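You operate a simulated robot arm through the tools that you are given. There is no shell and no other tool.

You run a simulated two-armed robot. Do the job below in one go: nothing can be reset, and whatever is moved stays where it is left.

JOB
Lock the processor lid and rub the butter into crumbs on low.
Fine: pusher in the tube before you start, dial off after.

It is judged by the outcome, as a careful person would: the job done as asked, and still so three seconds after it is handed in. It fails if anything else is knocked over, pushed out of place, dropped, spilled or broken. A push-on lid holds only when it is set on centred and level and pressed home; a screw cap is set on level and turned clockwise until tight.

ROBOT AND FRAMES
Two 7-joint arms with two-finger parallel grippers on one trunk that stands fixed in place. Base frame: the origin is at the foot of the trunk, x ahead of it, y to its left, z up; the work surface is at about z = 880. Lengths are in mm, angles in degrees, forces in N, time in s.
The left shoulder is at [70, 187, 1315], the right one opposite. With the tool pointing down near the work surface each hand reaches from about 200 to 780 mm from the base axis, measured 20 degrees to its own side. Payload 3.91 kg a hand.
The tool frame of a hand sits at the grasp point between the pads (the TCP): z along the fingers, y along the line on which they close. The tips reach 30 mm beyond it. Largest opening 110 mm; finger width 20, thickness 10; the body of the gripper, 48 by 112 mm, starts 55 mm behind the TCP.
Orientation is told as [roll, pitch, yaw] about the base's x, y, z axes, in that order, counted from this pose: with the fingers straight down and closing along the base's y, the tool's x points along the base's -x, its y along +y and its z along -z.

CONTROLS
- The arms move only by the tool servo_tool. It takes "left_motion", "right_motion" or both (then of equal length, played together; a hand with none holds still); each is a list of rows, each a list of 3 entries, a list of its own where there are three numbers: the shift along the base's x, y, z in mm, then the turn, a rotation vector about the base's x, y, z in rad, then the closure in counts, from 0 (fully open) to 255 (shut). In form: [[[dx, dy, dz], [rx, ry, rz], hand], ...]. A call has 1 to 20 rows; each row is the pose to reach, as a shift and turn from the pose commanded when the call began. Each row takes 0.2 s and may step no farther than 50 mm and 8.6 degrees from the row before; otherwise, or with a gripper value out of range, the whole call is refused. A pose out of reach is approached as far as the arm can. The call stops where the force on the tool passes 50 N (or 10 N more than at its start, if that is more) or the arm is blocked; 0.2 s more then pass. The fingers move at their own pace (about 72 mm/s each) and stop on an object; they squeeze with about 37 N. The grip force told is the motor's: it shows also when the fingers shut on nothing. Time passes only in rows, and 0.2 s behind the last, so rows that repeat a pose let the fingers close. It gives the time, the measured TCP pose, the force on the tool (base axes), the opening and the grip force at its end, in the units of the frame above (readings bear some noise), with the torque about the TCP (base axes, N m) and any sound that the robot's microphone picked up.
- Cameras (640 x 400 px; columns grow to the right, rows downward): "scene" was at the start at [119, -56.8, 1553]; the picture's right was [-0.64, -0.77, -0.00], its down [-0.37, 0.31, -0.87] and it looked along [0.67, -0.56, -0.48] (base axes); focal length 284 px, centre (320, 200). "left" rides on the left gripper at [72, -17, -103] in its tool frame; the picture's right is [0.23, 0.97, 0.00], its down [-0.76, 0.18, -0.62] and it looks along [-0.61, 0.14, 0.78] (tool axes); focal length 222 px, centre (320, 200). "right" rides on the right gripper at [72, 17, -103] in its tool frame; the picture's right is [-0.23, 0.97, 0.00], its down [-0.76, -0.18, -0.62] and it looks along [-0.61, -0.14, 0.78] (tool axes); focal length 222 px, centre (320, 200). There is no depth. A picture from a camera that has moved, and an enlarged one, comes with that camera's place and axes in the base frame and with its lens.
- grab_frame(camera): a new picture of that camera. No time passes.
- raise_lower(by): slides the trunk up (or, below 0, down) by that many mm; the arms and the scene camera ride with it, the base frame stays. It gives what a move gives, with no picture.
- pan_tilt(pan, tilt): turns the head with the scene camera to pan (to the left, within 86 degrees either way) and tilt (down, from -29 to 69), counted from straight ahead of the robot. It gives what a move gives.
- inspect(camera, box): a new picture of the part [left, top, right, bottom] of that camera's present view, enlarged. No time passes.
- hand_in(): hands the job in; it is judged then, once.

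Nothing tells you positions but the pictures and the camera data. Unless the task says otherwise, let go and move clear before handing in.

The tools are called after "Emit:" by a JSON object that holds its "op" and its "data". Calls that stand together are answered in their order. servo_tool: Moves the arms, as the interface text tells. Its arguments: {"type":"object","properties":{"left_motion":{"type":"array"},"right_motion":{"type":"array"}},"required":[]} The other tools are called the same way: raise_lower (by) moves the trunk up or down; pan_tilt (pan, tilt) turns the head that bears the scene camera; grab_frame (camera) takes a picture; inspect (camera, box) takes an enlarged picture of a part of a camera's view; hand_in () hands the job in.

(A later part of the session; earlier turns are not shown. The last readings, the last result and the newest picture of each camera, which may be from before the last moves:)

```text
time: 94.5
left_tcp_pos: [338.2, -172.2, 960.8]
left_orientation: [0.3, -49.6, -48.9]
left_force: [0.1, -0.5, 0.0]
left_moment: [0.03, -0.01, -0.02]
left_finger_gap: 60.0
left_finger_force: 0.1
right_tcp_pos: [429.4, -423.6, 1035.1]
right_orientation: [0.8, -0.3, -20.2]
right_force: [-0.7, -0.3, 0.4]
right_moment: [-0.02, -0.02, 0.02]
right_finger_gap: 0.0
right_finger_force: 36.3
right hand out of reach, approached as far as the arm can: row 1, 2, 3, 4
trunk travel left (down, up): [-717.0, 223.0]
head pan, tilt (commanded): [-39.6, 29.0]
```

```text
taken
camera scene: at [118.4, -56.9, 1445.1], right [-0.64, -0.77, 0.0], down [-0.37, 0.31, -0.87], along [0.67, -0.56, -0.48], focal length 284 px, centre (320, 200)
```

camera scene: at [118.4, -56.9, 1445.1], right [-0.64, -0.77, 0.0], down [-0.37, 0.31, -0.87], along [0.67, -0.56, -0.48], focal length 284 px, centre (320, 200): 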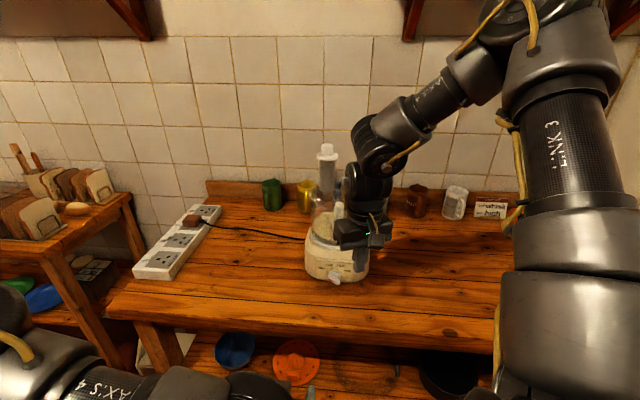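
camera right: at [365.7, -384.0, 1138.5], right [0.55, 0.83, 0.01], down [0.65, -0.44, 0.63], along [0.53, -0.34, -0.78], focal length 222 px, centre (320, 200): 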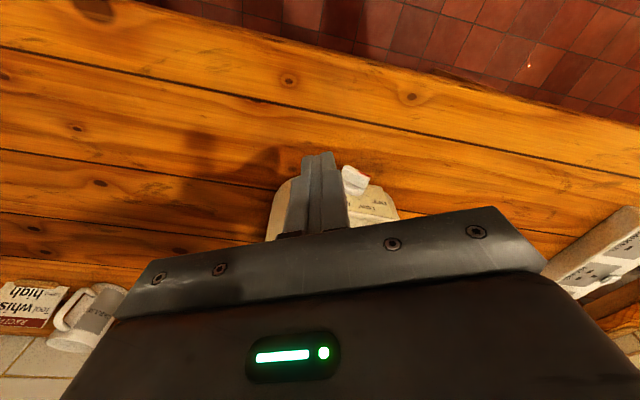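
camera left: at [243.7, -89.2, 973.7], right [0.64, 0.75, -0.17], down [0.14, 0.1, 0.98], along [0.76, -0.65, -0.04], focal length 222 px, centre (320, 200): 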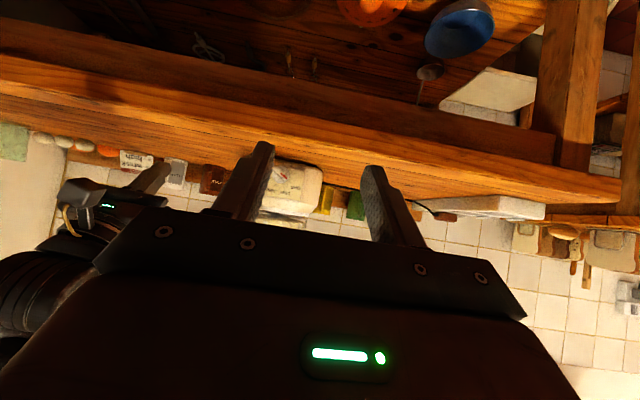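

Upright at (429, -424, 1035). Now leaning 25° with fingertips toward the panel and moving to a stand-off in front-right of the knob.

Emit:
{"op": "servo_tool", "data": {"right_motion": [[[5, 5, -5], [-0.065, -0.058, -0.016], 255], [[10, 10, -15], [-0.131, -0.116, -0.033], 255], [[16, 15, -25], [-0.196, -0.173, -0.049], 255], [[22, 20, -40], [-0.262, -0.231, -0.066], 255], [[27.7, 23.6, -55], [-0.327, -0.289, -0.082], 255], [[27.7, 23.6, -55], [-0.327, -0.289, -0.082], 255]]}}

Emit:
{"op": "grab_frame", "data": {"camera": "right"}}

Emit:
{"op": "grab_frame", "data": {"camera": "left"}}

Emit:
{"op": "inspect", "data": {"camera": "scene", "box": [300, 180, 420, 310]}}

```text
time: 95.9
left_tcp_pos: [335.1, -168.9, 963.0]
left_orientation: [0.4, -49.9, -49.1]
left_force: [0.0, -0.3, -0.9]
left_moment: [-0.03, 0.03, -0.03]
left_finger_gap: 59.9
left_finger_force: 0.0
right_tcp_pos: [489.8, -464.8, 989.6]
right_orientation: [-10.9, -22.9, -22.5]
right_force: [-20.8, 16.5, 16.7]
right_moment: [0.33, 0.37, 0.16]
right_finger_gap: 0.0
right_finger_force: 36.6
right hand out of reach, approached as far as the arm can: row 2, 3, 4, 5, 6
trunk travel left (down, up): [-717.0, 223.0]
head pan, tilt (commanded): [-39.6, 29.0]
```

```text
taken
camera right: at [407.4, -390.6, 1053.2], right [0.63, 0.78, -0.08], down [0.39, -0.22, 0.89], along [0.67, -0.59, -0.45], focal length 222 px, centre (320, 200)
```

right: 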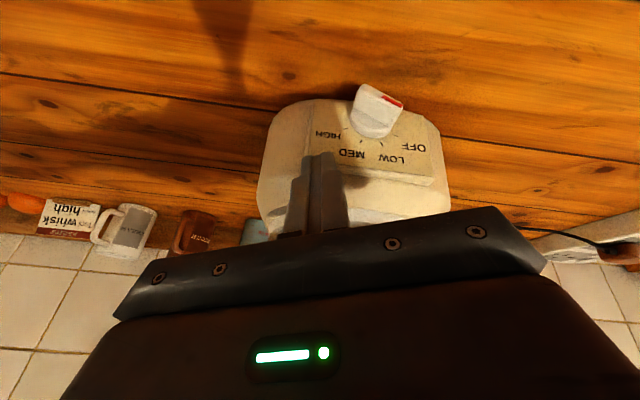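

```text
taken
camera left: at [239.7, -85.3, 975.3], right [0.64, 0.75, -0.17], down [0.14, 0.1, 0.98], along [0.76, -0.65, -0.04], focal length 222 px, centre (320, 200)
```

left: 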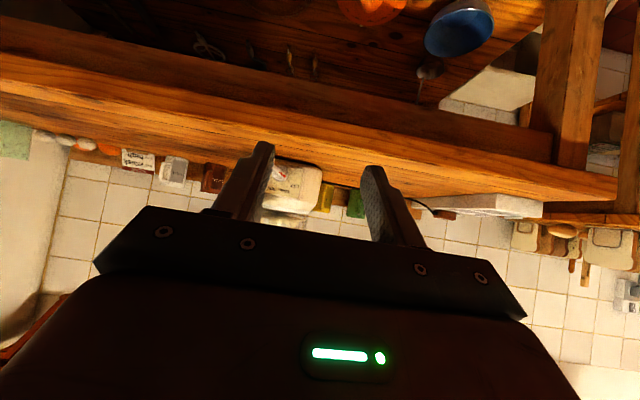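

```text
3.08 times, centred on (360, 245) of scene
camera zoom: at [112.3, -52.0, 1445.9], right [-0.64, -0.77, 0.0], down [-0.37, 0.31, -0.88], along [0.68, -0.56, -0.48], focal length 874 px, centre (197, 62)
```

zoom: 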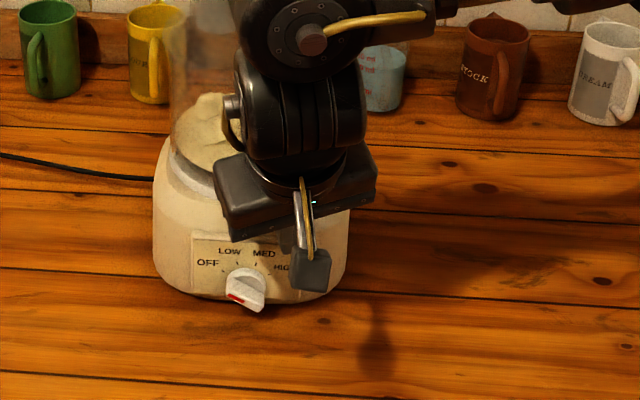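

The arm again traded position for tilt and pushed the fingers against the processor base (about 30 N). I'll back off at once, outward and less tilted.

Emit:
{"op": "servo_tool", "data": {"right_motion": [[[-10, 6, 6], [0.05, 0.045, 0.01], 255], [[-25, 15, 15], [0.12, 0.105, 0.03], 255], [[-40, 28, 25], [0.19, 0.17, 0.05], 255], [[-55, 38, 35], [0.26, 0.23, 0.066], 255], [[-60, 41, 45], [0.327, 0.289, 0.082], 255], [[-60, 41, 45], [0.327, 0.289, 0.082], 255]]}}

Emit:
{"op": "grab_frame", "data": {"camera": "scene"}}

Emit:
{"op": "inspect", "data": {"camera": "scene", "box": [290, 130, 400, 310]}}

```text
time: 97.3
left_tcp_pos: [339.2, -171.6, 960.8]
left_orientation: [0.3, -49.5, -48.9]
left_force: [0.1, -0.2, 0.2]
left_moment: [0.0, 0.01, -0.02]
left_finger_gap: 59.9
left_finger_force: 0.1
right_tcp_pos: [437.9, -428.0, 1032.6]
right_orientation: [0.7, -0.3, -20.2]
right_force: [0.1, -0.6, 0.1]
right_moment: [0.0, 0.0, 0.01]
right_finger_gap: 0.1
right_finger_force: 36.6
trunk travel left (down, up): [-717.0, 223.0]
head pan, tilt (commanded): [-39.6, 29.0]
```

```text
taken
camera scene: at [119.7, -57.4, 1444.9], right [-0.64, -0.77, 0.0], down [-0.37, 0.31, -0.87], along [0.67, -0.56, -0.49], focal length 284 px, centre (320, 200)
```

scene: 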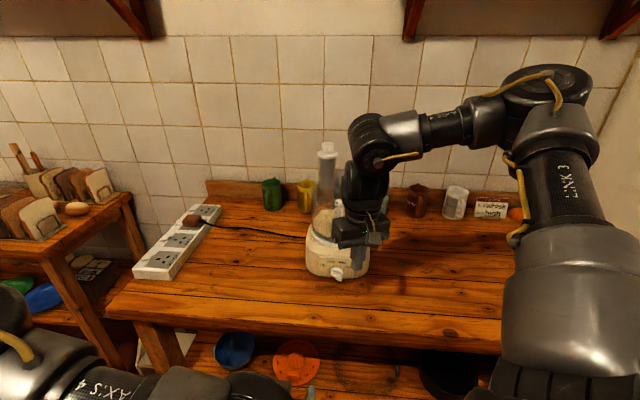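

```text
2.22 times, centred on (345, 220) of scene
camera zoom: at [119.7, -57.4, 1444.9], right [-0.64, -0.77, 0.0], down [-0.37, 0.31, -0.87], along [0.67, -0.56, -0.49], focal length 632 px, centre (264, 156)
```

zoom: 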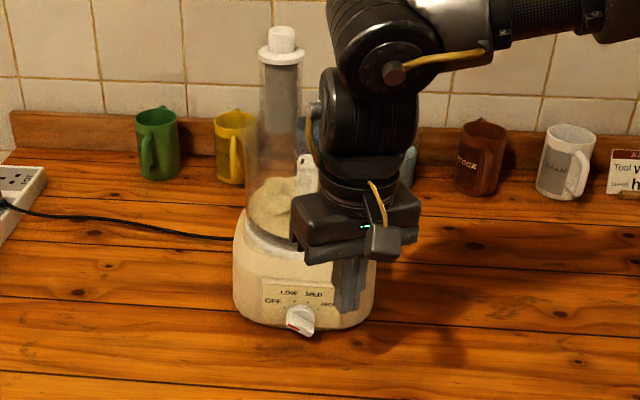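

Clear and upright again. I'll check whether the processor was nudged, comparing the knob and lid with their earlier positions.

Emit:
{"op": "inspect", "data": {"camera": "scene", "box": [315, 255, 355, 290]}}

Emit:
{"op": "inspect", "data": {"camera": "left", "box": [255, 150, 345, 240]}}

Emit:
{"op": "inspect", "data": {"camera": "scene", "box": [300, 130, 360, 200]}}

```text
11.43 times, centred on (335, 272) of scene
camera zoom: at [119.7, -57.4, 1444.9], right [-0.64, -0.77, 0.0], down [-0.37, 0.31, -0.87], along [0.67, -0.56, -0.49], focal length 3248 px, centre (149, -629)
```

zoom: 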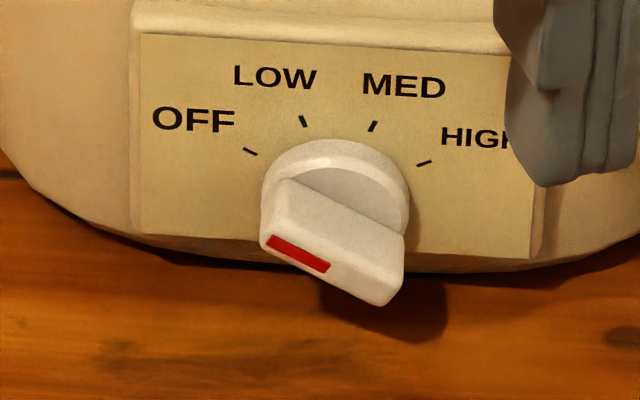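

```text
4.44 times, centred on (300, 195) of left
camera zoom: at [244.6, -88.7, 973.4], right [0.64, 0.75, -0.17], down [0.14, 0.1, 0.98], along [0.76, -0.65, -0.05], focal length 987 px, centre (409, 222)
```

zoom: 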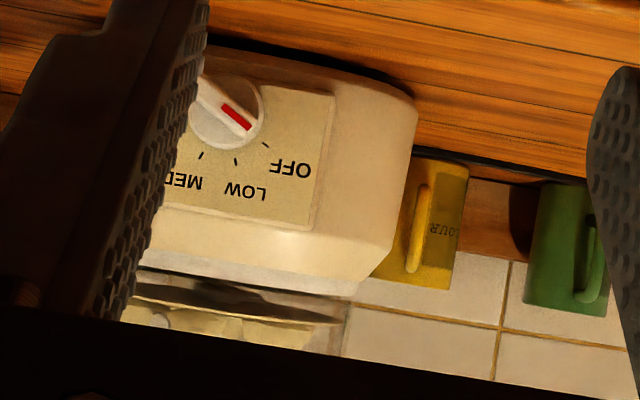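

```text
5.71 times, centred on (330, 165) of scene
camera zoom: at [119.7, -57.4, 1444.9], right [-0.64, -0.77, 0.0], down [-0.37, 0.31, -0.87], along [0.67, -0.56, -0.49], focal length 1624 px, centre (263, 400)
```

zoom: 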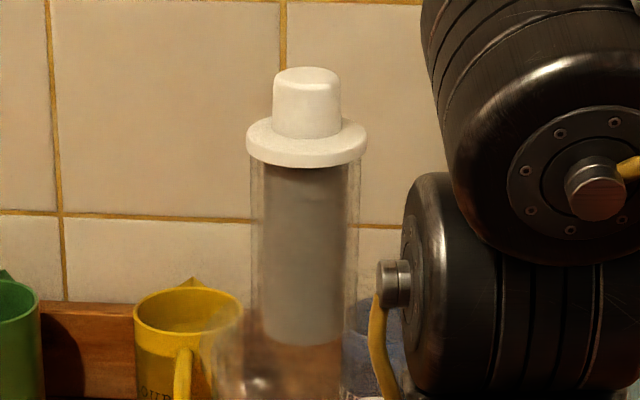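

The pusher and bowl are where they were to within a couple of millimetres, though the base may have turned a few degrees. I'll re-measure the knob with the right-hand camera from here.

Emit:
{"op": "grab_frame", "data": {"camera": "right"}}

Emit:
{"op": "inspect", "data": {"camera": "right", "box": [320, 140, 420, 240]}}

```text
taken
camera right: at [374.9, -386.9, 1136.0], right [0.55, 0.83, 0.01], down [0.65, -0.44, 0.63], along [0.53, -0.34, -0.78], focal length 222 px, centre (320, 200)
```

right: 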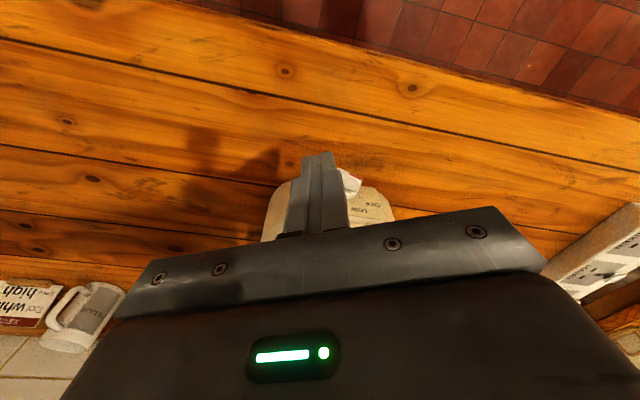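

```text
4.00 times, centred on (370, 190) of right
camera zoom: at [374.9, -386.9, 1136.0], right [0.55, 0.83, 0.01], down [0.65, -0.44, 0.63], along [0.53, -0.34, -0.78], focal length 888 px, centre (120, 240)
```

zoom: 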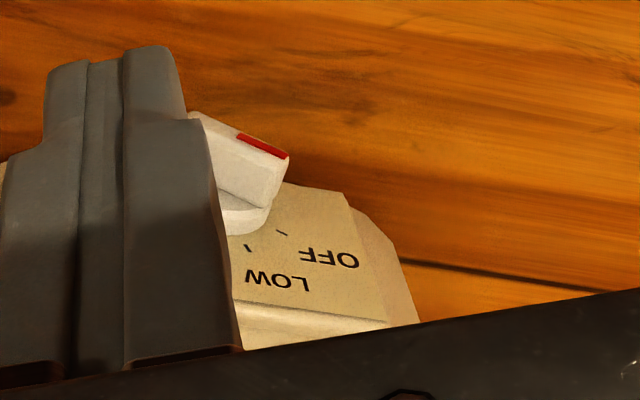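

Emit:
{"op": "servo_tool", "data": {"right_motion": [[[0, -20, 0], [0, 0, -0.06], 200], [[0, -40, 0], [0, 0, -0.12], 120], [[0, -60, 0], [0, 0, -0.18], 60], [[-3, -80, 0], [0, 0, -0.24], 0], [[-5, -95, 0], [0, 0, -0.3], 0], [[-5, -95, 0], [0, 0, -0.3], 0]]}}

Emit:
{"op": "grab_frame", "data": {"camera": "right"}}

Emit:
{"op": "inspect", "data": {"camera": "right", "box": [330, 60, 450, 180]}}

```text
time: 98.7
left_tcp_pos: [340.1, -172.5, 961.3]
left_orientation: [0.3, -49.6, -49.0]
left_force: [0.4, 0.4, -0.4]
left_moment: [0.0, 0.03, -0.02]
left_finger_gap: 60.3
left_finger_force: 0.1
right_tcp_pos: [432.1, -521.5, 1032.8]
right_orientation: [0.6, -0.3, -37.5]
right_force: [0.4, 0.0, 0.0]
right_moment: [-0.01, -0.01, 0.0]
right_finger_gap: 109.9
right_finger_force: 0.1
trunk travel left (down, up): [-717.0, 223.0]
head pan, tilt (commanded): [-39.6, 29.0]
```

```text
taken
camera right: at [384.0, -462.8, 1136.3], right [0.77, 0.63, 0.01], down [0.49, -0.61, 0.63], along [0.4, -0.48, -0.78], focal length 222 px, centre (320, 200)
```

right: 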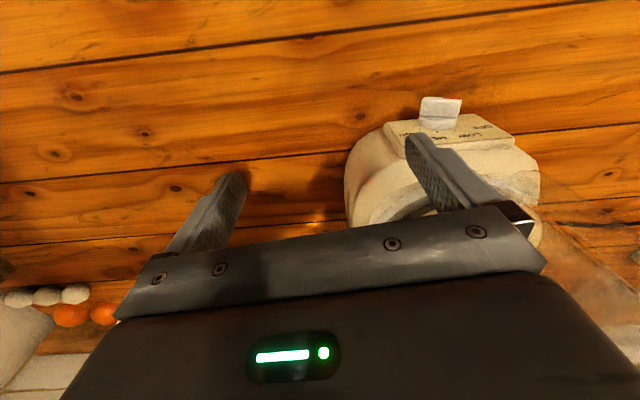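

```text
3.33 times, centred on (390, 120) of right
camera zoom: at [384.0, -462.8, 1136.3], right [0.77, 0.63, 0.01], down [0.49, -0.61, 0.63], along [0.4, -0.48, -0.78], focal length 740 px, centre (87, 467)
```

zoom: 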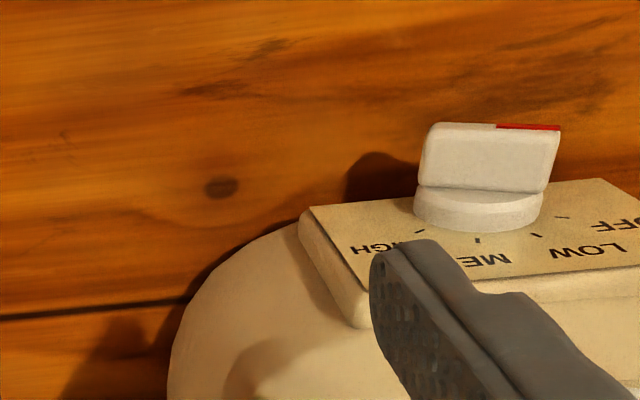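

The knob now triangulates cleanly: axis at (523.5, -447.5, 918.6) facing 135°. With the hand upright and open, one finger can press the right half of the bar while the whole hand stays right of the bowl handle. Moving to a stand-off to the right of the knob.

Emit:
{"op": "servo_tool", "data": {"right_motion": [[[6, 5, -12], [0, 0, -0.02], 0], [[12, 10, -26], [0, 0, -0.04], 0], [[18, 15, -40], [0, 0, -0.06], 0], [[22.3, 18.6, -52.8], [0, 0, -0.061], 0], [[22.3, 18.6, -52.8], [0, 0, -0.061], 0]]}}

Emit:
{"op": "grab_frame", "data": {"camera": "right"}}

Emit:
{"op": "inspect", "data": {"camera": "right", "box": [360, 90, 480, 210]}}

Emit:
{"op": "inspect", "data": {"camera": "scene", "box": [300, 210, 380, 300]}}

Emit:
{"op": "inspect", "data": {"camera": "left", "box": [250, 140, 350, 240]}}

```text
time: 99.9
left_tcp_pos: [338.7, -171.9, 960.7]
left_orientation: [0.3, -49.6, -49.0]
left_force: [0.8, 0.6, 0.3]
left_moment: [-0.01, 0.0, 0.03]
left_finger_gap: 60.1
left_finger_force: 0.0
right_tcp_pos: [452.1, -502.4, 979.3]
right_orientation: [0.7, -0.4, -41.0]
right_force: [0.9, -0.6, -0.9]
right_moment: [0.01, 0.0, -0.01]
right_finger_gap: 110.3
right_finger_force: 0.0
trunk travel left (down, up): [-717.0, 223.0]
head pan, tilt (commanded): [-39.6, 29.0]
```

```text
taken
camera right: at [409.2, -442.8, 1082.6], right [0.81, 0.59, 0.01], down [0.45, -0.64, 0.63], along [0.38, -0.5, -0.78], focal length 222 px, centre (320, 200)
```

right: 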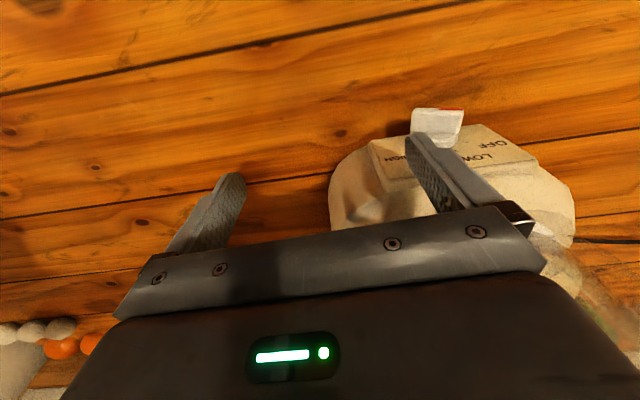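

```text
3.33 times, centred on (420, 150) of right
camera zoom: at [409.2, -442.8, 1082.6], right [0.81, 0.59, 0.01], down [0.45, -0.64, 0.63], along [0.38, -0.5, -0.78], focal length 740 px, centre (-13, 367)
```

zoom: 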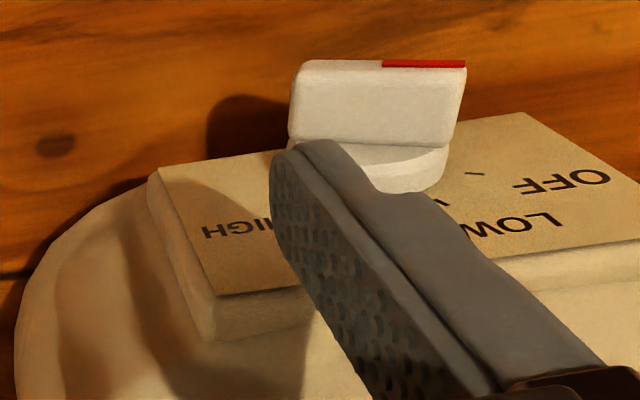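

```text
4.44 times, centred on (340, 255) of scene
camera zoom: at [118.6, -56.9, 1445.0], right [-0.64, -0.77, 0.0], down [-0.37, 0.31, -0.87], along [0.67, -0.56, -0.48], focal length 1263 px, centre (231, -44)
```

zoom: 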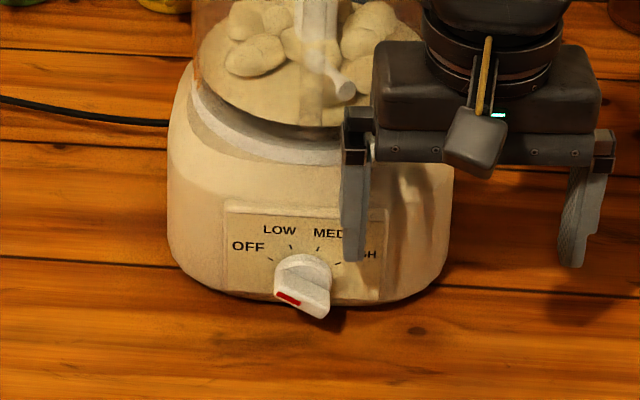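

```text
4.00 times, centred on (300, 190) of left
camera zoom: at [243.9, -88.4, 973.7], right [0.64, 0.75, -0.17], down [0.14, 0.1, 0.98], along [0.76, -0.65, -0.04], focal length 888 px, centre (400, 240)
```

zoom: 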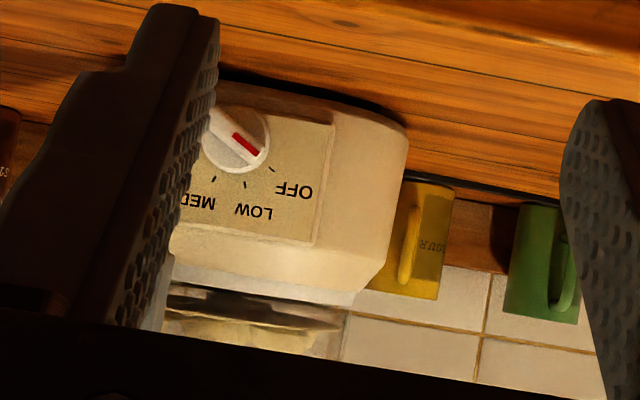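

The finger is poised just right of the knob, and the scene camera sees the dial clearly. I'll shift it over the bar's right half, then lower to just above contact.

Emit:
{"op": "servo_tool", "data": {"left_motion": [[[0, 0, 0], [0, 0, 0], 60], [[0, 0, 0], [0, 0, 0], 0], [[0, 0, 0], [0, 0, 0], 0], [[0, 0, 0], [0, 0, 0], 0], [[0, 0, 0], [0, 0, 0], 0]], "right_motion": [[[5.4, 4, 0], [0, 0, 0], 0], [[10.8, 8.1, 0], [0, 0, 0], 0], [[10.8, 8.1, -10], [0, 0, 0], 0], [[10.8, 8.1, -20], [0, 0, 0], 0], [[10.8, 8.1, -20], [0, 0, 0], 0]]}}

Emit:
{"op": "inspect", "data": {"camera": "scene", "box": [310, 240, 370, 295]}}

Emit:
{"op": "inspect", "data": {"camera": "right", "box": [360, 90, 480, 210]}}

Emit:
{"op": "inspect", "data": {"camera": "left", "box": [240, 140, 330, 230]}}

```text
time: 101.1
left_tcp_pos: [339.9, -172.5, 961.3]
left_orientation: [0.2, -49.6, -49.0]
left_force: [-0.4, 0.1, -0.9]
left_moment: [-0.02, 0.03, -0.01]
left_finger_gap: 110.1
left_finger_force: 0.0
right_tcp_pos: [464.7, -494.3, 958.8]
right_orientation: [0.7, -0.4, -40.8]
right_force: [-1.6, -0.1, 1.0]
right_moment: [0.05, -0.09, 0.09]
right_finger_gap: 109.9
right_finger_force: 0.1
trunk travel left (down, up): [-717.0, 223.0]
head pan, tilt (commanded): [-39.6, 29.0]
```

```text
7.27 times, centred on (340, 268) of scene
camera zoom: at [118.9, -56.7, 1445.0], right [-0.64, -0.77, 0.0], down [-0.37, 0.31, -0.87], along [0.67, -0.56, -0.48], focal length 2067 px, centre (174, -291)
```

zoom: 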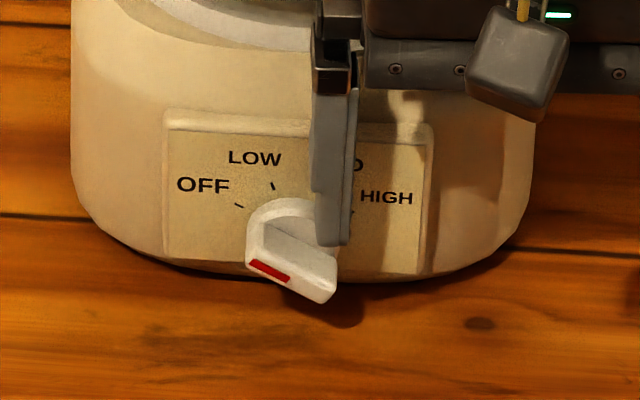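

```text
3.33 times, centred on (420, 150) of right
camera zoom: at [420.5, -434.4, 1062.8], right [0.81, 0.59, 0.01], down [0.45, -0.64, 0.63], along [0.38, -0.5, -0.78], focal length 740 px, centre (-13, 367)
```

zoom: 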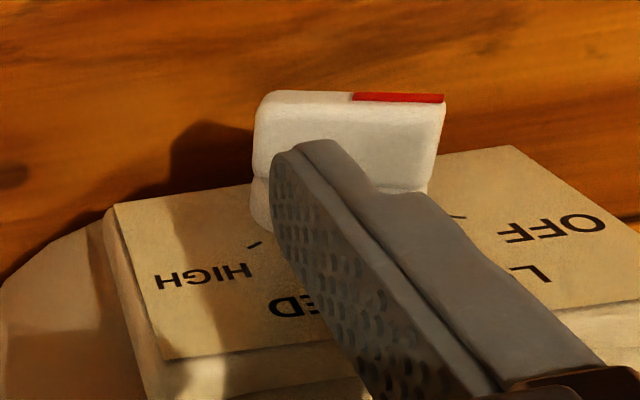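

```text
4.44 times, centred on (285, 185) of left
camera zoom: at [244.1, -88.3, 973.7], right [0.64, 0.75, -0.17], down [0.14, 0.1, 0.98], along [0.76, -0.65, -0.04], focal length 987 px, centre (476, 267)
```

zoom: 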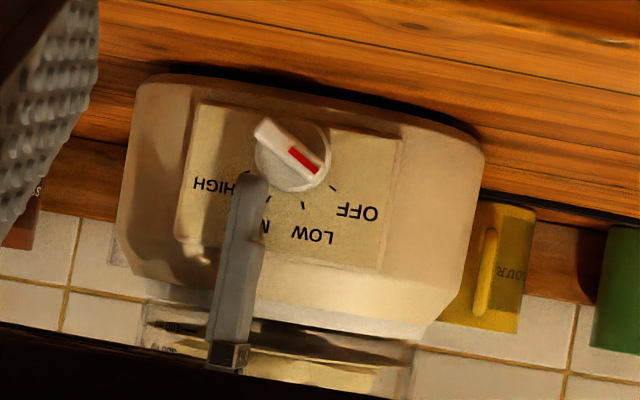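

The left camera now gives a clear frontal view: the finger is right above the bar's right half, 11 mm off-axis. Pressing down in small steps.

Emit:
{"op": "servo_tool", "data": {"right_motion": [[[0, 0, -4], [0, 0, 0], 0], [[0, 0, -8], [0, 0, 0], 0], [[0, 0, -12], [0, 0, 0], 0], [[0, 0, -14], [0, 0, 0], 0], [[0, 0, -14], [0, 0, 0], 0]]}}

Emit:
{"op": "inspect", "data": {"camera": "left", "box": [250, 140, 320, 210]}}

```text
time: 102.3
left_tcp_pos: [337.8, -173.7, 962.1]
left_orientation: [0.4, -49.6, -49.0]
left_force: [-0.1, 0.7, -0.1]
left_moment: [0.01, -0.01, 0.0]
left_finger_gap: 110.2
left_finger_force: 0.2
right_tcp_pos: [464.1, -496.3, 945.4]
right_orientation: [0.8, -0.3, -40.9]
right_force: [-11.8, -5.9, -0.5]
right_moment: [-0.12, 0.34, 0.2]
right_finger_gap: 104.2
right_finger_force: 0.0
trunk travel left (down, up): [-717.0, 223.0]
head pan, tilt (commanded): [-39.6, 29.0]
```

```text
5.71 times, centred on (285, 175) of left
camera zoom: at [242.9, -89.1, 973.8], right [0.64, 0.75, -0.17], down [0.14, 0.1, 0.98], along [0.76, -0.65, -0.04], focal length 1269 px, centre (520, 343)
```

zoom: 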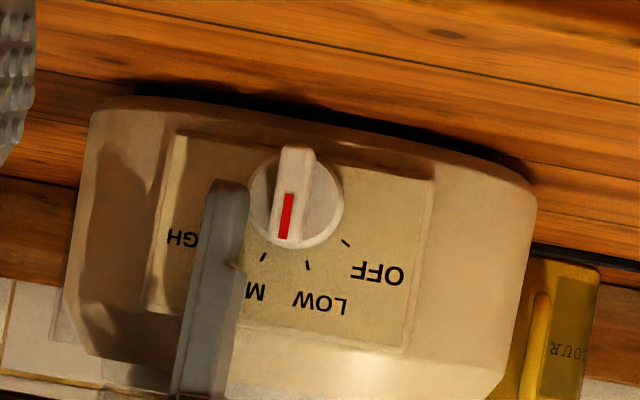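

The knob swung further than expected and now sits between LOW and MED, and something presses the finger sideways with 13 N. I'll look closely before moving.

Emit:
{"op": "inspect", "data": {"camera": "left", "box": [265, 150, 305, 190]}}

Emit:
{"op": "inspect", "data": {"camera": "right", "box": [360, 90, 480, 210]}}

Emit:
{"op": "inspect", "data": {"camera": "scene", "box": [310, 240, 370, 295]}}

```text
10.00 times, centred on (285, 170) of left
camera zoom: at [242.9, -89.1, 973.8], right [0.64, 0.75, -0.17], down [0.14, 0.1, 0.98], along [0.76, -0.65, -0.04], focal length 2221 px, centre (670, 500)
```

zoom: 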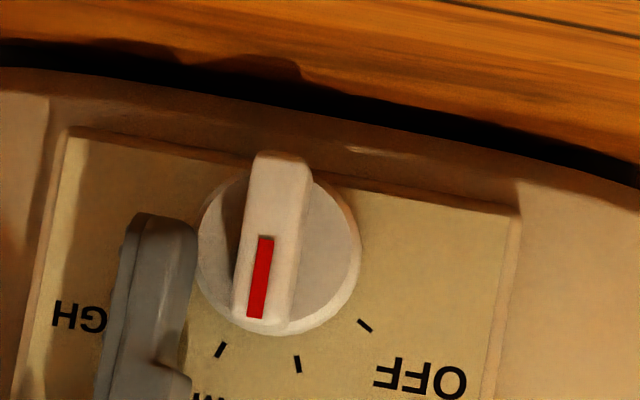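

```text
3.33 times, centred on (420, 150) of right
camera zoom: at [418.9, -435.6, 1048.7], right [0.81, 0.59, 0.01], down [0.45, -0.64, 0.63], along [0.38, -0.5, -0.78], focal length 740 px, centre (-13, 367)
```

zoom: 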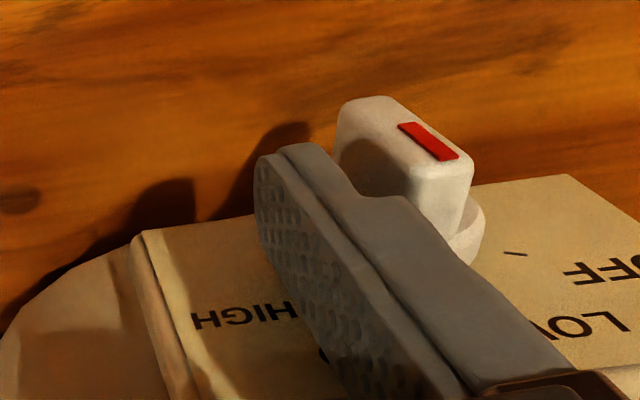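

```text
7.27 times, centred on (340, 268) of scene
camera zoom: at [117.1, -57.9, 1445.1], right [-0.64, -0.77, 0.0], down [-0.37, 0.31, -0.87], along [0.67, -0.56, -0.48], focal length 2067 px, centre (174, -291)
```

zoom: 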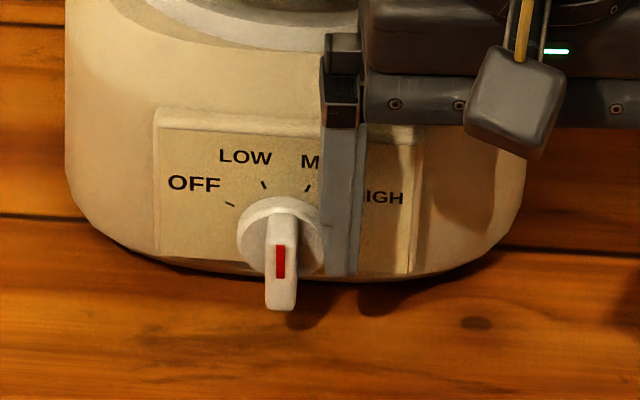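

The finger had caught the knob's disc on its way down, which over-rotated it; the dial now points midway between LOW and MED. I'll lift off, move outward a little, and then nudge the top of the bar back to LOW.

Emit:
{"op": "servo_tool", "data": {"right_motion": [[[-2.1, -2.1, 4], [0, 0, 0], 0], [[-4.5, 0, 10], [0, 0, 0], 0], [[-6.4, 2.1, 18], [0, 0, 0], 0], [[-6.4, 2.1, 18], [0, 0, 0], 0]]}}

Emit:
{"op": "inspect", "data": {"camera": "left", "box": [250, 140, 320, 210]}}

Emit:
{"op": "inspect", "data": {"camera": "scene", "box": [290, 160, 380, 300]}}

Emit:
{"op": "inspect", "data": {"camera": "right", "box": [360, 80, 480, 200]}}

```text
time: 103.3
left_tcp_pos: [339.8, -172.3, 960.5]
left_orientation: [0.2, -49.4, -48.9]
left_force: [0.1, -0.5, -1.3]
left_moment: [0.02, 0.02, -0.01]
left_finger_gap: 109.9
left_finger_force: 0.1
right_tcp_pos: [458.8, -491.4, 964.2]
right_orientation: [0.7, -0.3, -40.9]
right_force: [-0.3, -0.1, -0.8]
right_moment: [0.0, -0.01, 0.01]
right_finger_gap: 109.9
right_finger_force: 0.0
trunk travel left (down, up): [-717.0, 223.0]
head pan, tilt (commanded): [-39.6, 29.0]
```

```text
5.71 times, centred on (285, 175) of left
camera zoom: at [244.2, -88.7, 973.5], right [0.64, 0.75, -0.17], down [0.14, 0.1, 0.98], along [0.76, -0.65, -0.05], focal length 1269 px, centre (520, 343)
```

zoom: 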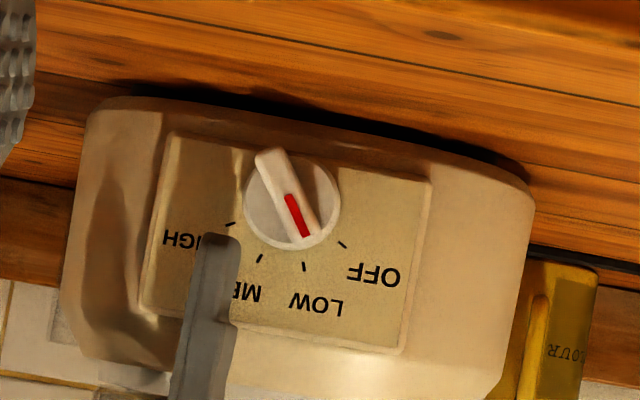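

```text
2.86 times, centred on (335, 230) of scene
camera zoom: at [119.3, -57.3, 1444.9], right [-0.64, -0.77, 0.0], down [-0.37, 0.31, -0.87], along [0.67, -0.56, -0.49], focal length 812 px, centre (277, 114)
```

zoom: 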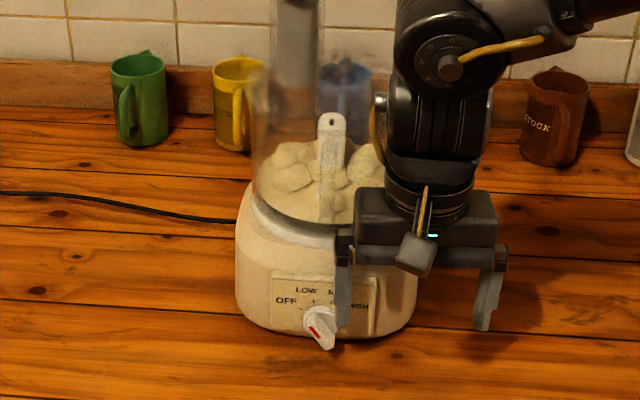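

```text
3.33 times, centred on (420, 140) of right
camera zoom: at [414.1, -431.8, 1067.0], right [0.81, 0.59, 0.01], down [0.45, -0.64, 0.63], along [0.38, -0.5, -0.78], focal length 740 px, centre (-13, 400)
```

zoom: 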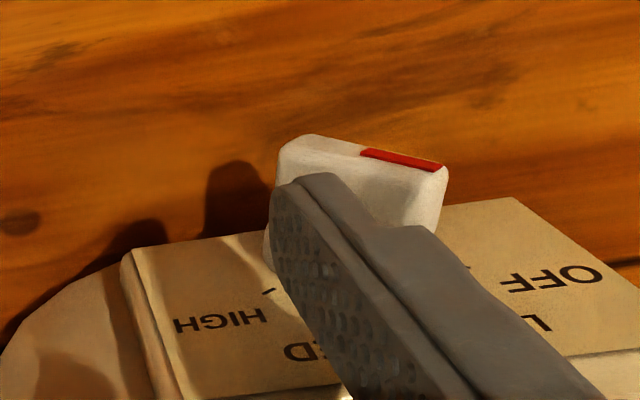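

Lifting dragged the disc back a bit: the pointer is now between OFF and LOW, about 15° short of LOW. With the finger now clear of the disc, I'll align over the bar's right half again and press down in small steps.

Emit:
{"op": "servo_tool", "data": {"right_motion": [[[2, 2, 0], [0, 0, 0], 0], [[3.9, 3.9, -4], [0, 0, 0], 0], [[3.9, 3.9, -10], [0, 0, 0], 0], [[3.9, 3.9, -17], [0, 0, 0], 0], [[3.9, 3.9, -17], [0, 0, 0], 0]]}}

Emit:
{"op": "inspect", "data": {"camera": "left", "box": [260, 145, 310, 195]}}

```text
time: 104.5
left_tcp_pos: [340.2, -171.8, 960.5]
left_orientation: [0.2, -49.6, -49.1]
left_force: [0.2, -0.2, -0.6]
left_moment: [0.01, 0.0, 0.01]
left_finger_gap: 109.6
left_finger_force: 0.1
right_tcp_pos: [462.3, -487.7, 947.2]
right_orientation: [0.7, -0.3, -40.9]
right_force: [-1.1, -0.1, 0.6]
right_moment: [-0.01, -0.01, 0.03]
right_finger_gap: 110.2
right_finger_force: 0.1
trunk travel left (down, up): [-717.0, 223.0]
head pan, tilt (commanded): [-39.6, 29.0]
```

```text
8.00 times, centred on (285, 170) of left
camera zoom: at [244.2, -88.4, 973.6], right [0.64, 0.75, -0.17], down [0.14, 0.1, 0.98], along [0.76, -0.65, -0.04], focal length 1777 px, centre (600, 440)
```

zoom: 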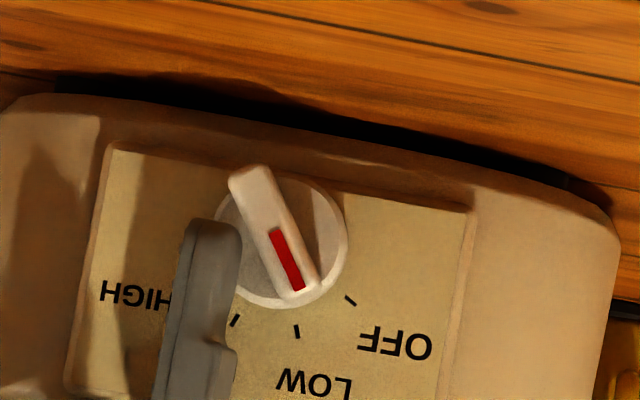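

Emit:
{"op": "servo_tool", "data": {"right_motion": [[[0, 0, -2.5], [0, 0, 0], 0], [[0, 0, -5], [0, 0, 0], 0], [[0, 0, -7], [0, 0, 0], 0], [[0, 0, -7], [0, 0, 0], 0]]}}

Emit:
{"op": "inspect", "data": {"camera": "left", "box": [260, 145, 310, 195]}}

```text
time: 105.5
left_tcp_pos: [339.4, -172.3, 959.6]
left_orientation: [0.2, -49.6, -49.0]
left_force: [-0.2, 0.1, 0.7]
left_moment: [-0.01, 0.0, 0.0]
left_finger_gap: 110.0
left_finger_force: 0.1
right_tcp_pos: [460.7, -488.8, 938.7]
right_orientation: [0.6, -0.4, -40.9]
right_force: [0.1, -0.4, 0.0]
right_moment: [-0.05, -0.04, -0.01]
right_finger_gap: 110.0
right_finger_force: 0.0
trunk travel left (down, up): [-717.0, 223.0]
head pan, tilt (commanded): [-39.6, 29.0]
```

```text
8.00 times, centred on (285, 170) of left
camera zoom: at [244.2, -88.5, 973.6], right [0.64, 0.75, -0.17], down [0.14, 0.1, 0.98], along [0.76, -0.65, -0.04], focal length 1777 px, centre (600, 440)
```

zoom: 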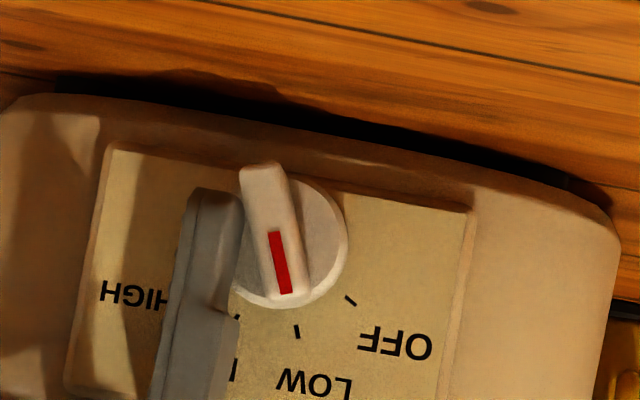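

The pointer is now within a few degrees of LOW. Looking closer, and checking whether the motor has started.

Emit:
{"op": "inspect", "data": {"camera": "left", "box": [272, 155, 302, 185]}}

Emit:
{"op": "inspect", "data": {"camera": "scene", "box": [310, 190, 370, 250]}}

Emit:
{"op": "inspect", "data": {"camera": "scene", "box": [310, 245, 370, 295]}}

```text
13.33 times, centred on (287, 170) of left
camera zoom: at [244.2, -88.5, 973.6], right [0.64, 0.75, -0.17], down [0.14, 0.1, 0.98], along [0.76, -0.65, -0.04], focal length 2962 px, centre (760, 600)
```

zoom: 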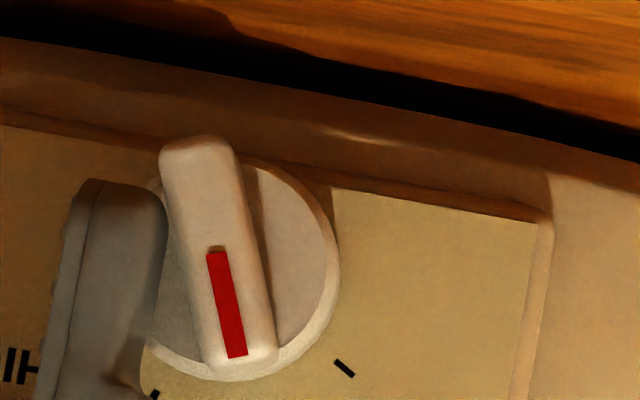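

```text
6.67 times, centred on (340, 220) of scene
camera zoom: at [119.0, -57.0, 1445.0], right [-0.64, -0.77, 0.0], down [-0.37, 0.31, -0.87], along [0.67, -0.56, -0.48], focal length 1894 px, centre (187, 67)
```

zoom: 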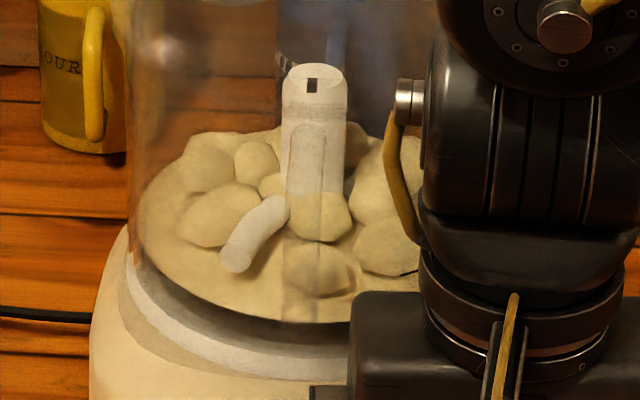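

```text
8.00 times, centred on (340, 270) of scene
camera zoom: at [119.0, -57.0, 1445.0], right [-0.64, -0.77, 0.0], down [-0.37, 0.31, -0.87], along [0.67, -0.56, -0.48], focal length 2273 px, centre (160, -360)
```

zoom: 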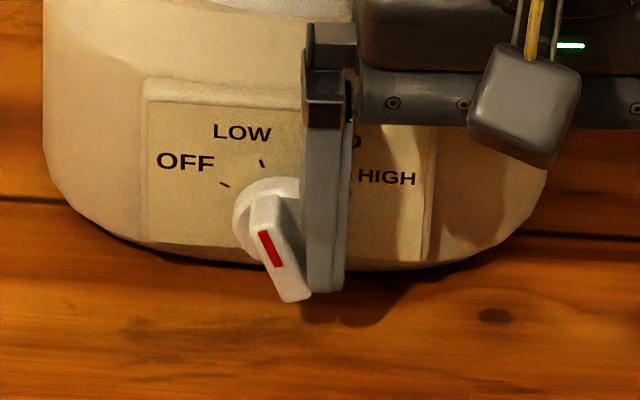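

The blade has moved since before, so the motor may be running. I'll hold still briefly and compare.

Emit:
{"op": "servo_tool", "data": {"right_motion": [[[0, 0, 0], [0, 0, 0], 0], [[0, 0, 0], [0, 0, 0], 0]]}}

Emit:
{"op": "inspect", "data": {"camera": "scene", "box": [310, 190, 370, 250]}}

Emit:
{"op": "inspect", "data": {"camera": "left", "box": [260, 145, 310, 195]}}

```text
time: 106.1
left_tcp_pos: [340.2, -172.3, 961.7]
left_orientation: [0.3, -49.6, -49.1]
left_force: [-0.1, 0.4, -0.3]
left_moment: [0.0, -0.01, 0.0]
left_finger_gap: 110.0
left_finger_force: 0.1
right_tcp_pos: [461.0, -489.0, 939.1]
right_orientation: [0.6, -0.3, -41.0]
right_force: [-0.3, 0.2, 1.3]
right_moment: [-0.02, 0.01, -0.02]
right_finger_gap: 109.9
right_finger_force: 0.0
trunk travel left (down, up): [-717.0, 223.0]
head pan, tilt (commanded): [-39.6, 29.0]
```

```text
6.67 times, centred on (340, 220) of scene
camera zoom: at [119.1, -57.0, 1445.0], right [-0.64, -0.77, 0.0], down [-0.37, 0.31, -0.87], along [0.67, -0.56, -0.48], focal length 1894 px, centre (187, 67)
```

zoom: 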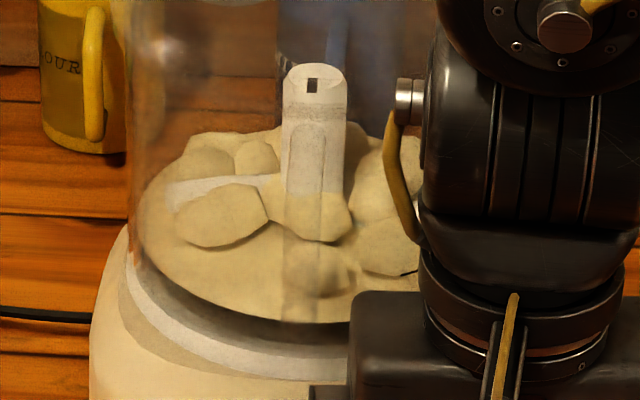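

```text
8.00 times, centred on (285, 170) of left
camera zoom: at [244.2, -88.5, 973.6], right [0.64, 0.75, -0.17], down [0.14, 0.1, 0.98], along [0.76, -0.65, -0.04], focal length 1777 px, centre (600, 440)
```

zoom: 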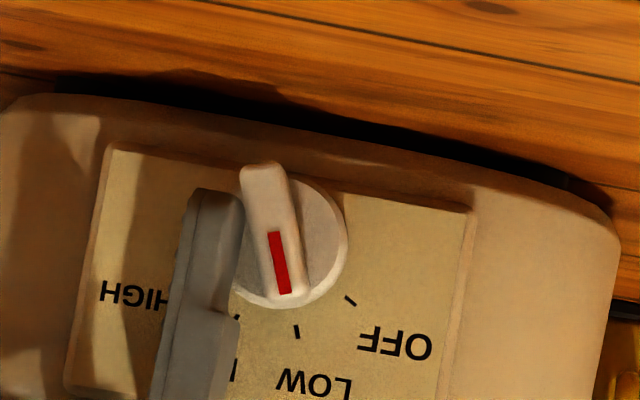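

The blade is turning: the motor runs with the dial at LOW. While it works, I'll move the finger to the right and up, ready to push the pointer back to OFF, and keep watching the mix.

Emit:
{"op": "servo_tool", "data": {"right_motion": [[[-1.5, -1.5, 0], [0, 0, 0], 0], [[-3.5, -3.5, 2], [0, 0, 0], 0], [[-3.5, -3.5, 10], [0, 0, 0], 0], [[-3.5, -3.5, 18], [0, 0, 0], 0]]}}

Emit:
{"op": "inspect", "data": {"camera": "scene", "box": [310, 190, 370, 250]}}

Emit:
{"op": "inspect", "data": {"camera": "left", "box": [260, 145, 310, 195]}}

```text
time: 107.1
left_tcp_pos: [338.8, -172.8, 960.7]
left_orientation: [0.3, -49.5, -49.0]
left_force: [0.0, 0.8, 0.3]
left_moment: [-0.02, -0.01, 0.02]
left_finger_gap: 110.0
left_finger_force: 0.0
right_tcp_pos: [458.4, -492.2, 956.7]
right_orientation: [0.6, -0.5, -40.9]
right_force: [-0.3, -0.5, 0.1]
right_moment: [0.01, 0.01, -0.01]
right_finger_gap: 109.8
right_finger_force: 0.1
trunk travel left (down, up): [-717.0, 223.0]
head pan, tilt (commanded): [-39.6, 29.0]
```

```text
6.67 times, centred on (340, 220) of scene
camera zoom: at [118.9, -56.8, 1445.0], right [-0.64, -0.77, 0.0], down [-0.37, 0.31, -0.87], along [0.67, -0.56, -0.48], focal length 1894 px, centre (187, 67)
```

zoom: 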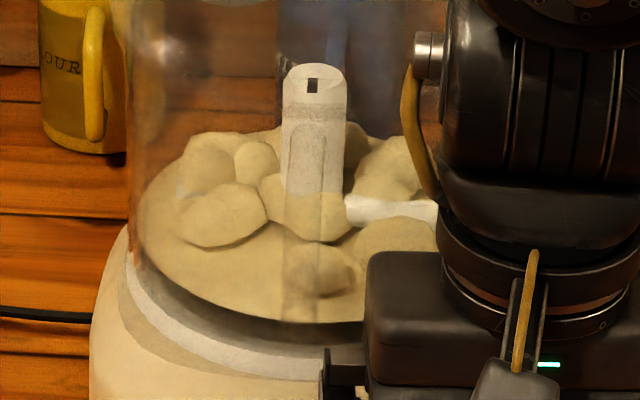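

```text
8.00 times, centred on (285, 170) of left
camera zoom: at [244.1, -88.4, 973.7], right [0.64, 0.75, -0.17], down [0.14, 0.1, 0.98], along [0.76, -0.65, -0.04], focal length 1777 px, centre (600, 440)
```

zoom: 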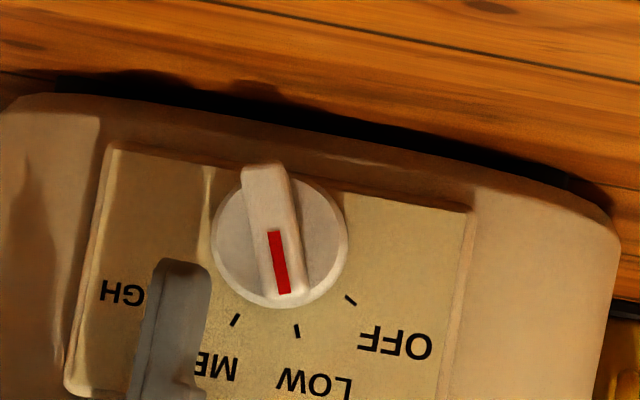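

The dial sits at LOW and the blade turns. Waiting and watching the texture.

Emit:
{"op": "servo_tool", "data": {"right_motion": [[[0, 0, 0], [0, 0, 0], 0], [[0, 0, 0], [0, 0, 0], 0], [[0, 0, 0], [0, 0, 0], 0], [[0, 0, 0], [0, 0, 0], 0], [[0, 0, 0], [0, 0, 0], 0], [[0, 0, 0], [0, 0, 0], 0], [[0, 0, 0], [0, 0, 0], 0], [[0, 0, 0], [0, 0, 0], 0], [[0, 0, 0], [0, 0, 0], 0], [[0, 0, 0], [0, 0, 0], 0]]}}

Emit:
{"op": "inspect", "data": {"camera": "scene", "box": [310, 190, 370, 250]}}

```text
time: 109.3
left_tcp_pos: [338.9, -172.8, 962.2]
left_orientation: [0.3, -49.5, -49.0]
left_force: [0.3, 0.1, 0.8]
left_moment: [0.01, -0.03, -0.04]
left_finger_gap: 109.9
left_finger_force: 0.1
right_tcp_pos: [457.1, -492.4, 958.5]
right_orientation: [0.6, -0.4, -41.0]
right_force: [0.4, -0.3, 0.3]
right_moment: [0.0, -0.03, -0.01]
right_finger_gap: 109.9
right_finger_force: 0.1
trunk travel left (down, up): [-717.0, 223.0]
head pan, tilt (commanded): [-39.6, 29.0]
```

```text
6.67 times, centred on (340, 220) of scene
camera zoom: at [119.1, -57.0, 1445.0], right [-0.64, -0.77, 0.0], down [-0.37, 0.31, -0.87], along [0.67, -0.56, -0.48], focal length 1894 px, centre (187, 67)
```

zoom: 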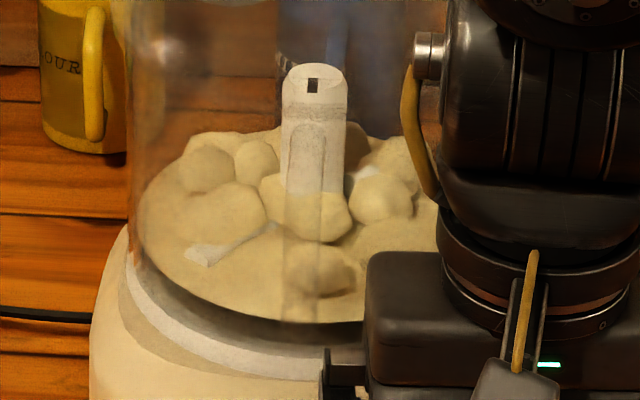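

Emit:
{"op": "servo_tool", "data": {"right_motion": [[[0, 0, 0], [0, 0, 0], 0], [[0, 0, 0], [0, 0, 0], 0], [[0, 0, 0], [0, 0, 0], 0], [[0, 0, 0], [0, 0, 0], 0], [[0, 0, 0], [0, 0, 0], 0], [[0, 0, 0], [0, 0, 0], 0], [[0, 0, 0], [0, 0, 0], 0], [[0, 0, 0], [0, 0, 0], 0], [[0, 0, 0], [0, 0, 0], 0], [[0, 0, 0], [0, 0, 0], 0]]}}

Emit:
{"op": "inspect", "data": {"camera": "scene", "box": [310, 190, 370, 250]}}

```text
time: 111.5
left_tcp_pos: [339.8, -172.7, 962.1]
left_orientation: [0.4, -49.6, -49.1]
left_force: [-0.9, -0.2, 0.2]
left_moment: [0.03, -0.01, 0.04]
left_finger_gap: 109.9
left_finger_force: 0.0
right_tcp_pos: [457.8, -492.5, 957.2]
right_orientation: [0.7, -0.5, -40.9]
right_force: [-0.8, -0.6, 0.6]
right_moment: [-0.01, 0.01, -0.01]
right_finger_gap: 110.2
right_finger_force: 0.1
trunk travel left (down, up): [-717.0, 223.0]
head pan, tilt (commanded): [-39.6, 29.0]
```

```text
6.67 times, centred on (340, 220) of scene
camera zoom: at [119.1, -57.0, 1445.0], right [-0.64, -0.77, 0.0], down [-0.37, 0.31, -0.87], along [0.67, -0.56, -0.48], focal length 1894 px, centre (187, 67)
```

zoom: 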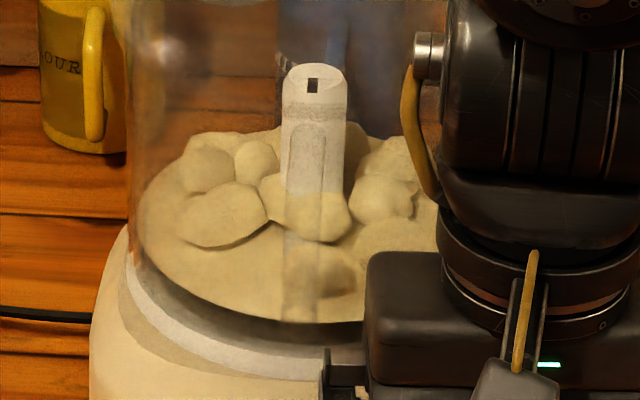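

No visible change in the lumps yet. Waiting longer.

Emit:
{"op": "servo_tool", "data": {"right_motion": [[[0, 0, 0], [0, 0, 0], 0], [[0, 0, 0], [0, 0, 0], 0], [[0, 0, 0], [0, 0, 0], 0], [[0, 0, 0], [0, 0, 0], 0], [[0, 0, 0], [0, 0, 0], 0], [[0, 0, 0], [0, 0, 0], 0], [[0, 0, 0], [0, 0, 0], 0], [[0, 0, 0], [0, 0, 0], 0], [[0, 0, 0], [0, 0, 0], 0], [[0, 0, 0], [0, 0, 0], 0], [[0, 0, 0], [0, 0, 0], 0], [[0, 0, 0], [0, 0, 0], 0], [[0, 0, 0], [0, 0, 0], 0], [[0, 0, 0], [0, 0, 0], 0], [[0, 0, 0], [0, 0, 0], 0]]}}

Emit:
{"op": "inspect", "data": {"camera": "scene", "box": [310, 190, 370, 250]}}

Emit:
{"op": "inspect", "data": {"camera": "left", "box": [272, 155, 302, 185]}}

```text
time: 114.7
left_tcp_pos: [340.3, -172.1, 962.0]
left_orientation: [0.3, -49.6, -49.0]
left_force: [0.6, 0.2, 0.4]
left_moment: [0.04, -0.02, -0.02]
left_finger_gap: 110.0
left_finger_force: 0.0
right_tcp_pos: [457.7, -492.2, 957.0]
right_orientation: [0.6, -0.4, -40.9]
right_force: [0.1, -0.6, -0.1]
right_moment: [-0.06, -0.02, -0.01]
right_finger_gap: 110.1
right_finger_force: 0.1
trunk travel left (down, up): [-717.0, 223.0]
head pan, tilt (commanded): [-39.6, 29.0]
```

```text
6.67 times, centred on (340, 220) of scene
camera zoom: at [119.1, -57.0, 1445.0], right [-0.64, -0.77, 0.0], down [-0.37, 0.31, -0.87], along [0.67, -0.56, -0.48], focal length 1894 px, centre (187, 67)
```

zoom: 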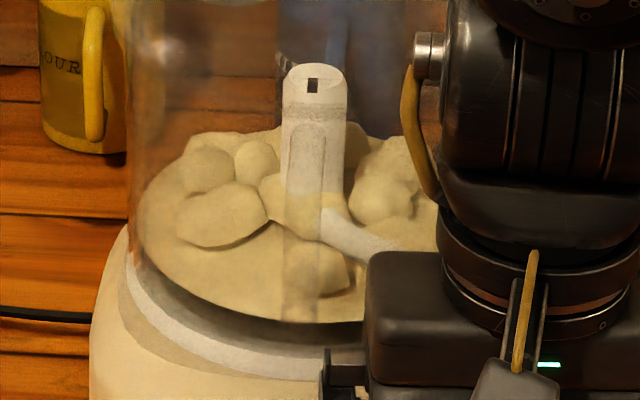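

```text
13.33 times, centred on (287, 170) of left
camera zoom: at [244.3, -88.5, 973.6], right [0.64, 0.75, -0.17], down [0.14, 0.1, 0.98], along [0.76, -0.65, -0.04], focal length 2962 px, centre (760, 600)
```

zoom: 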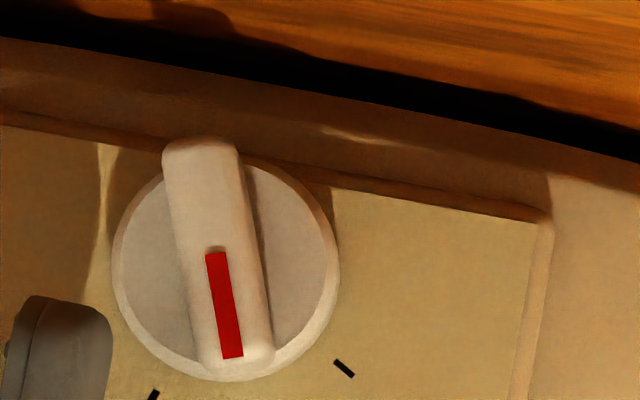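

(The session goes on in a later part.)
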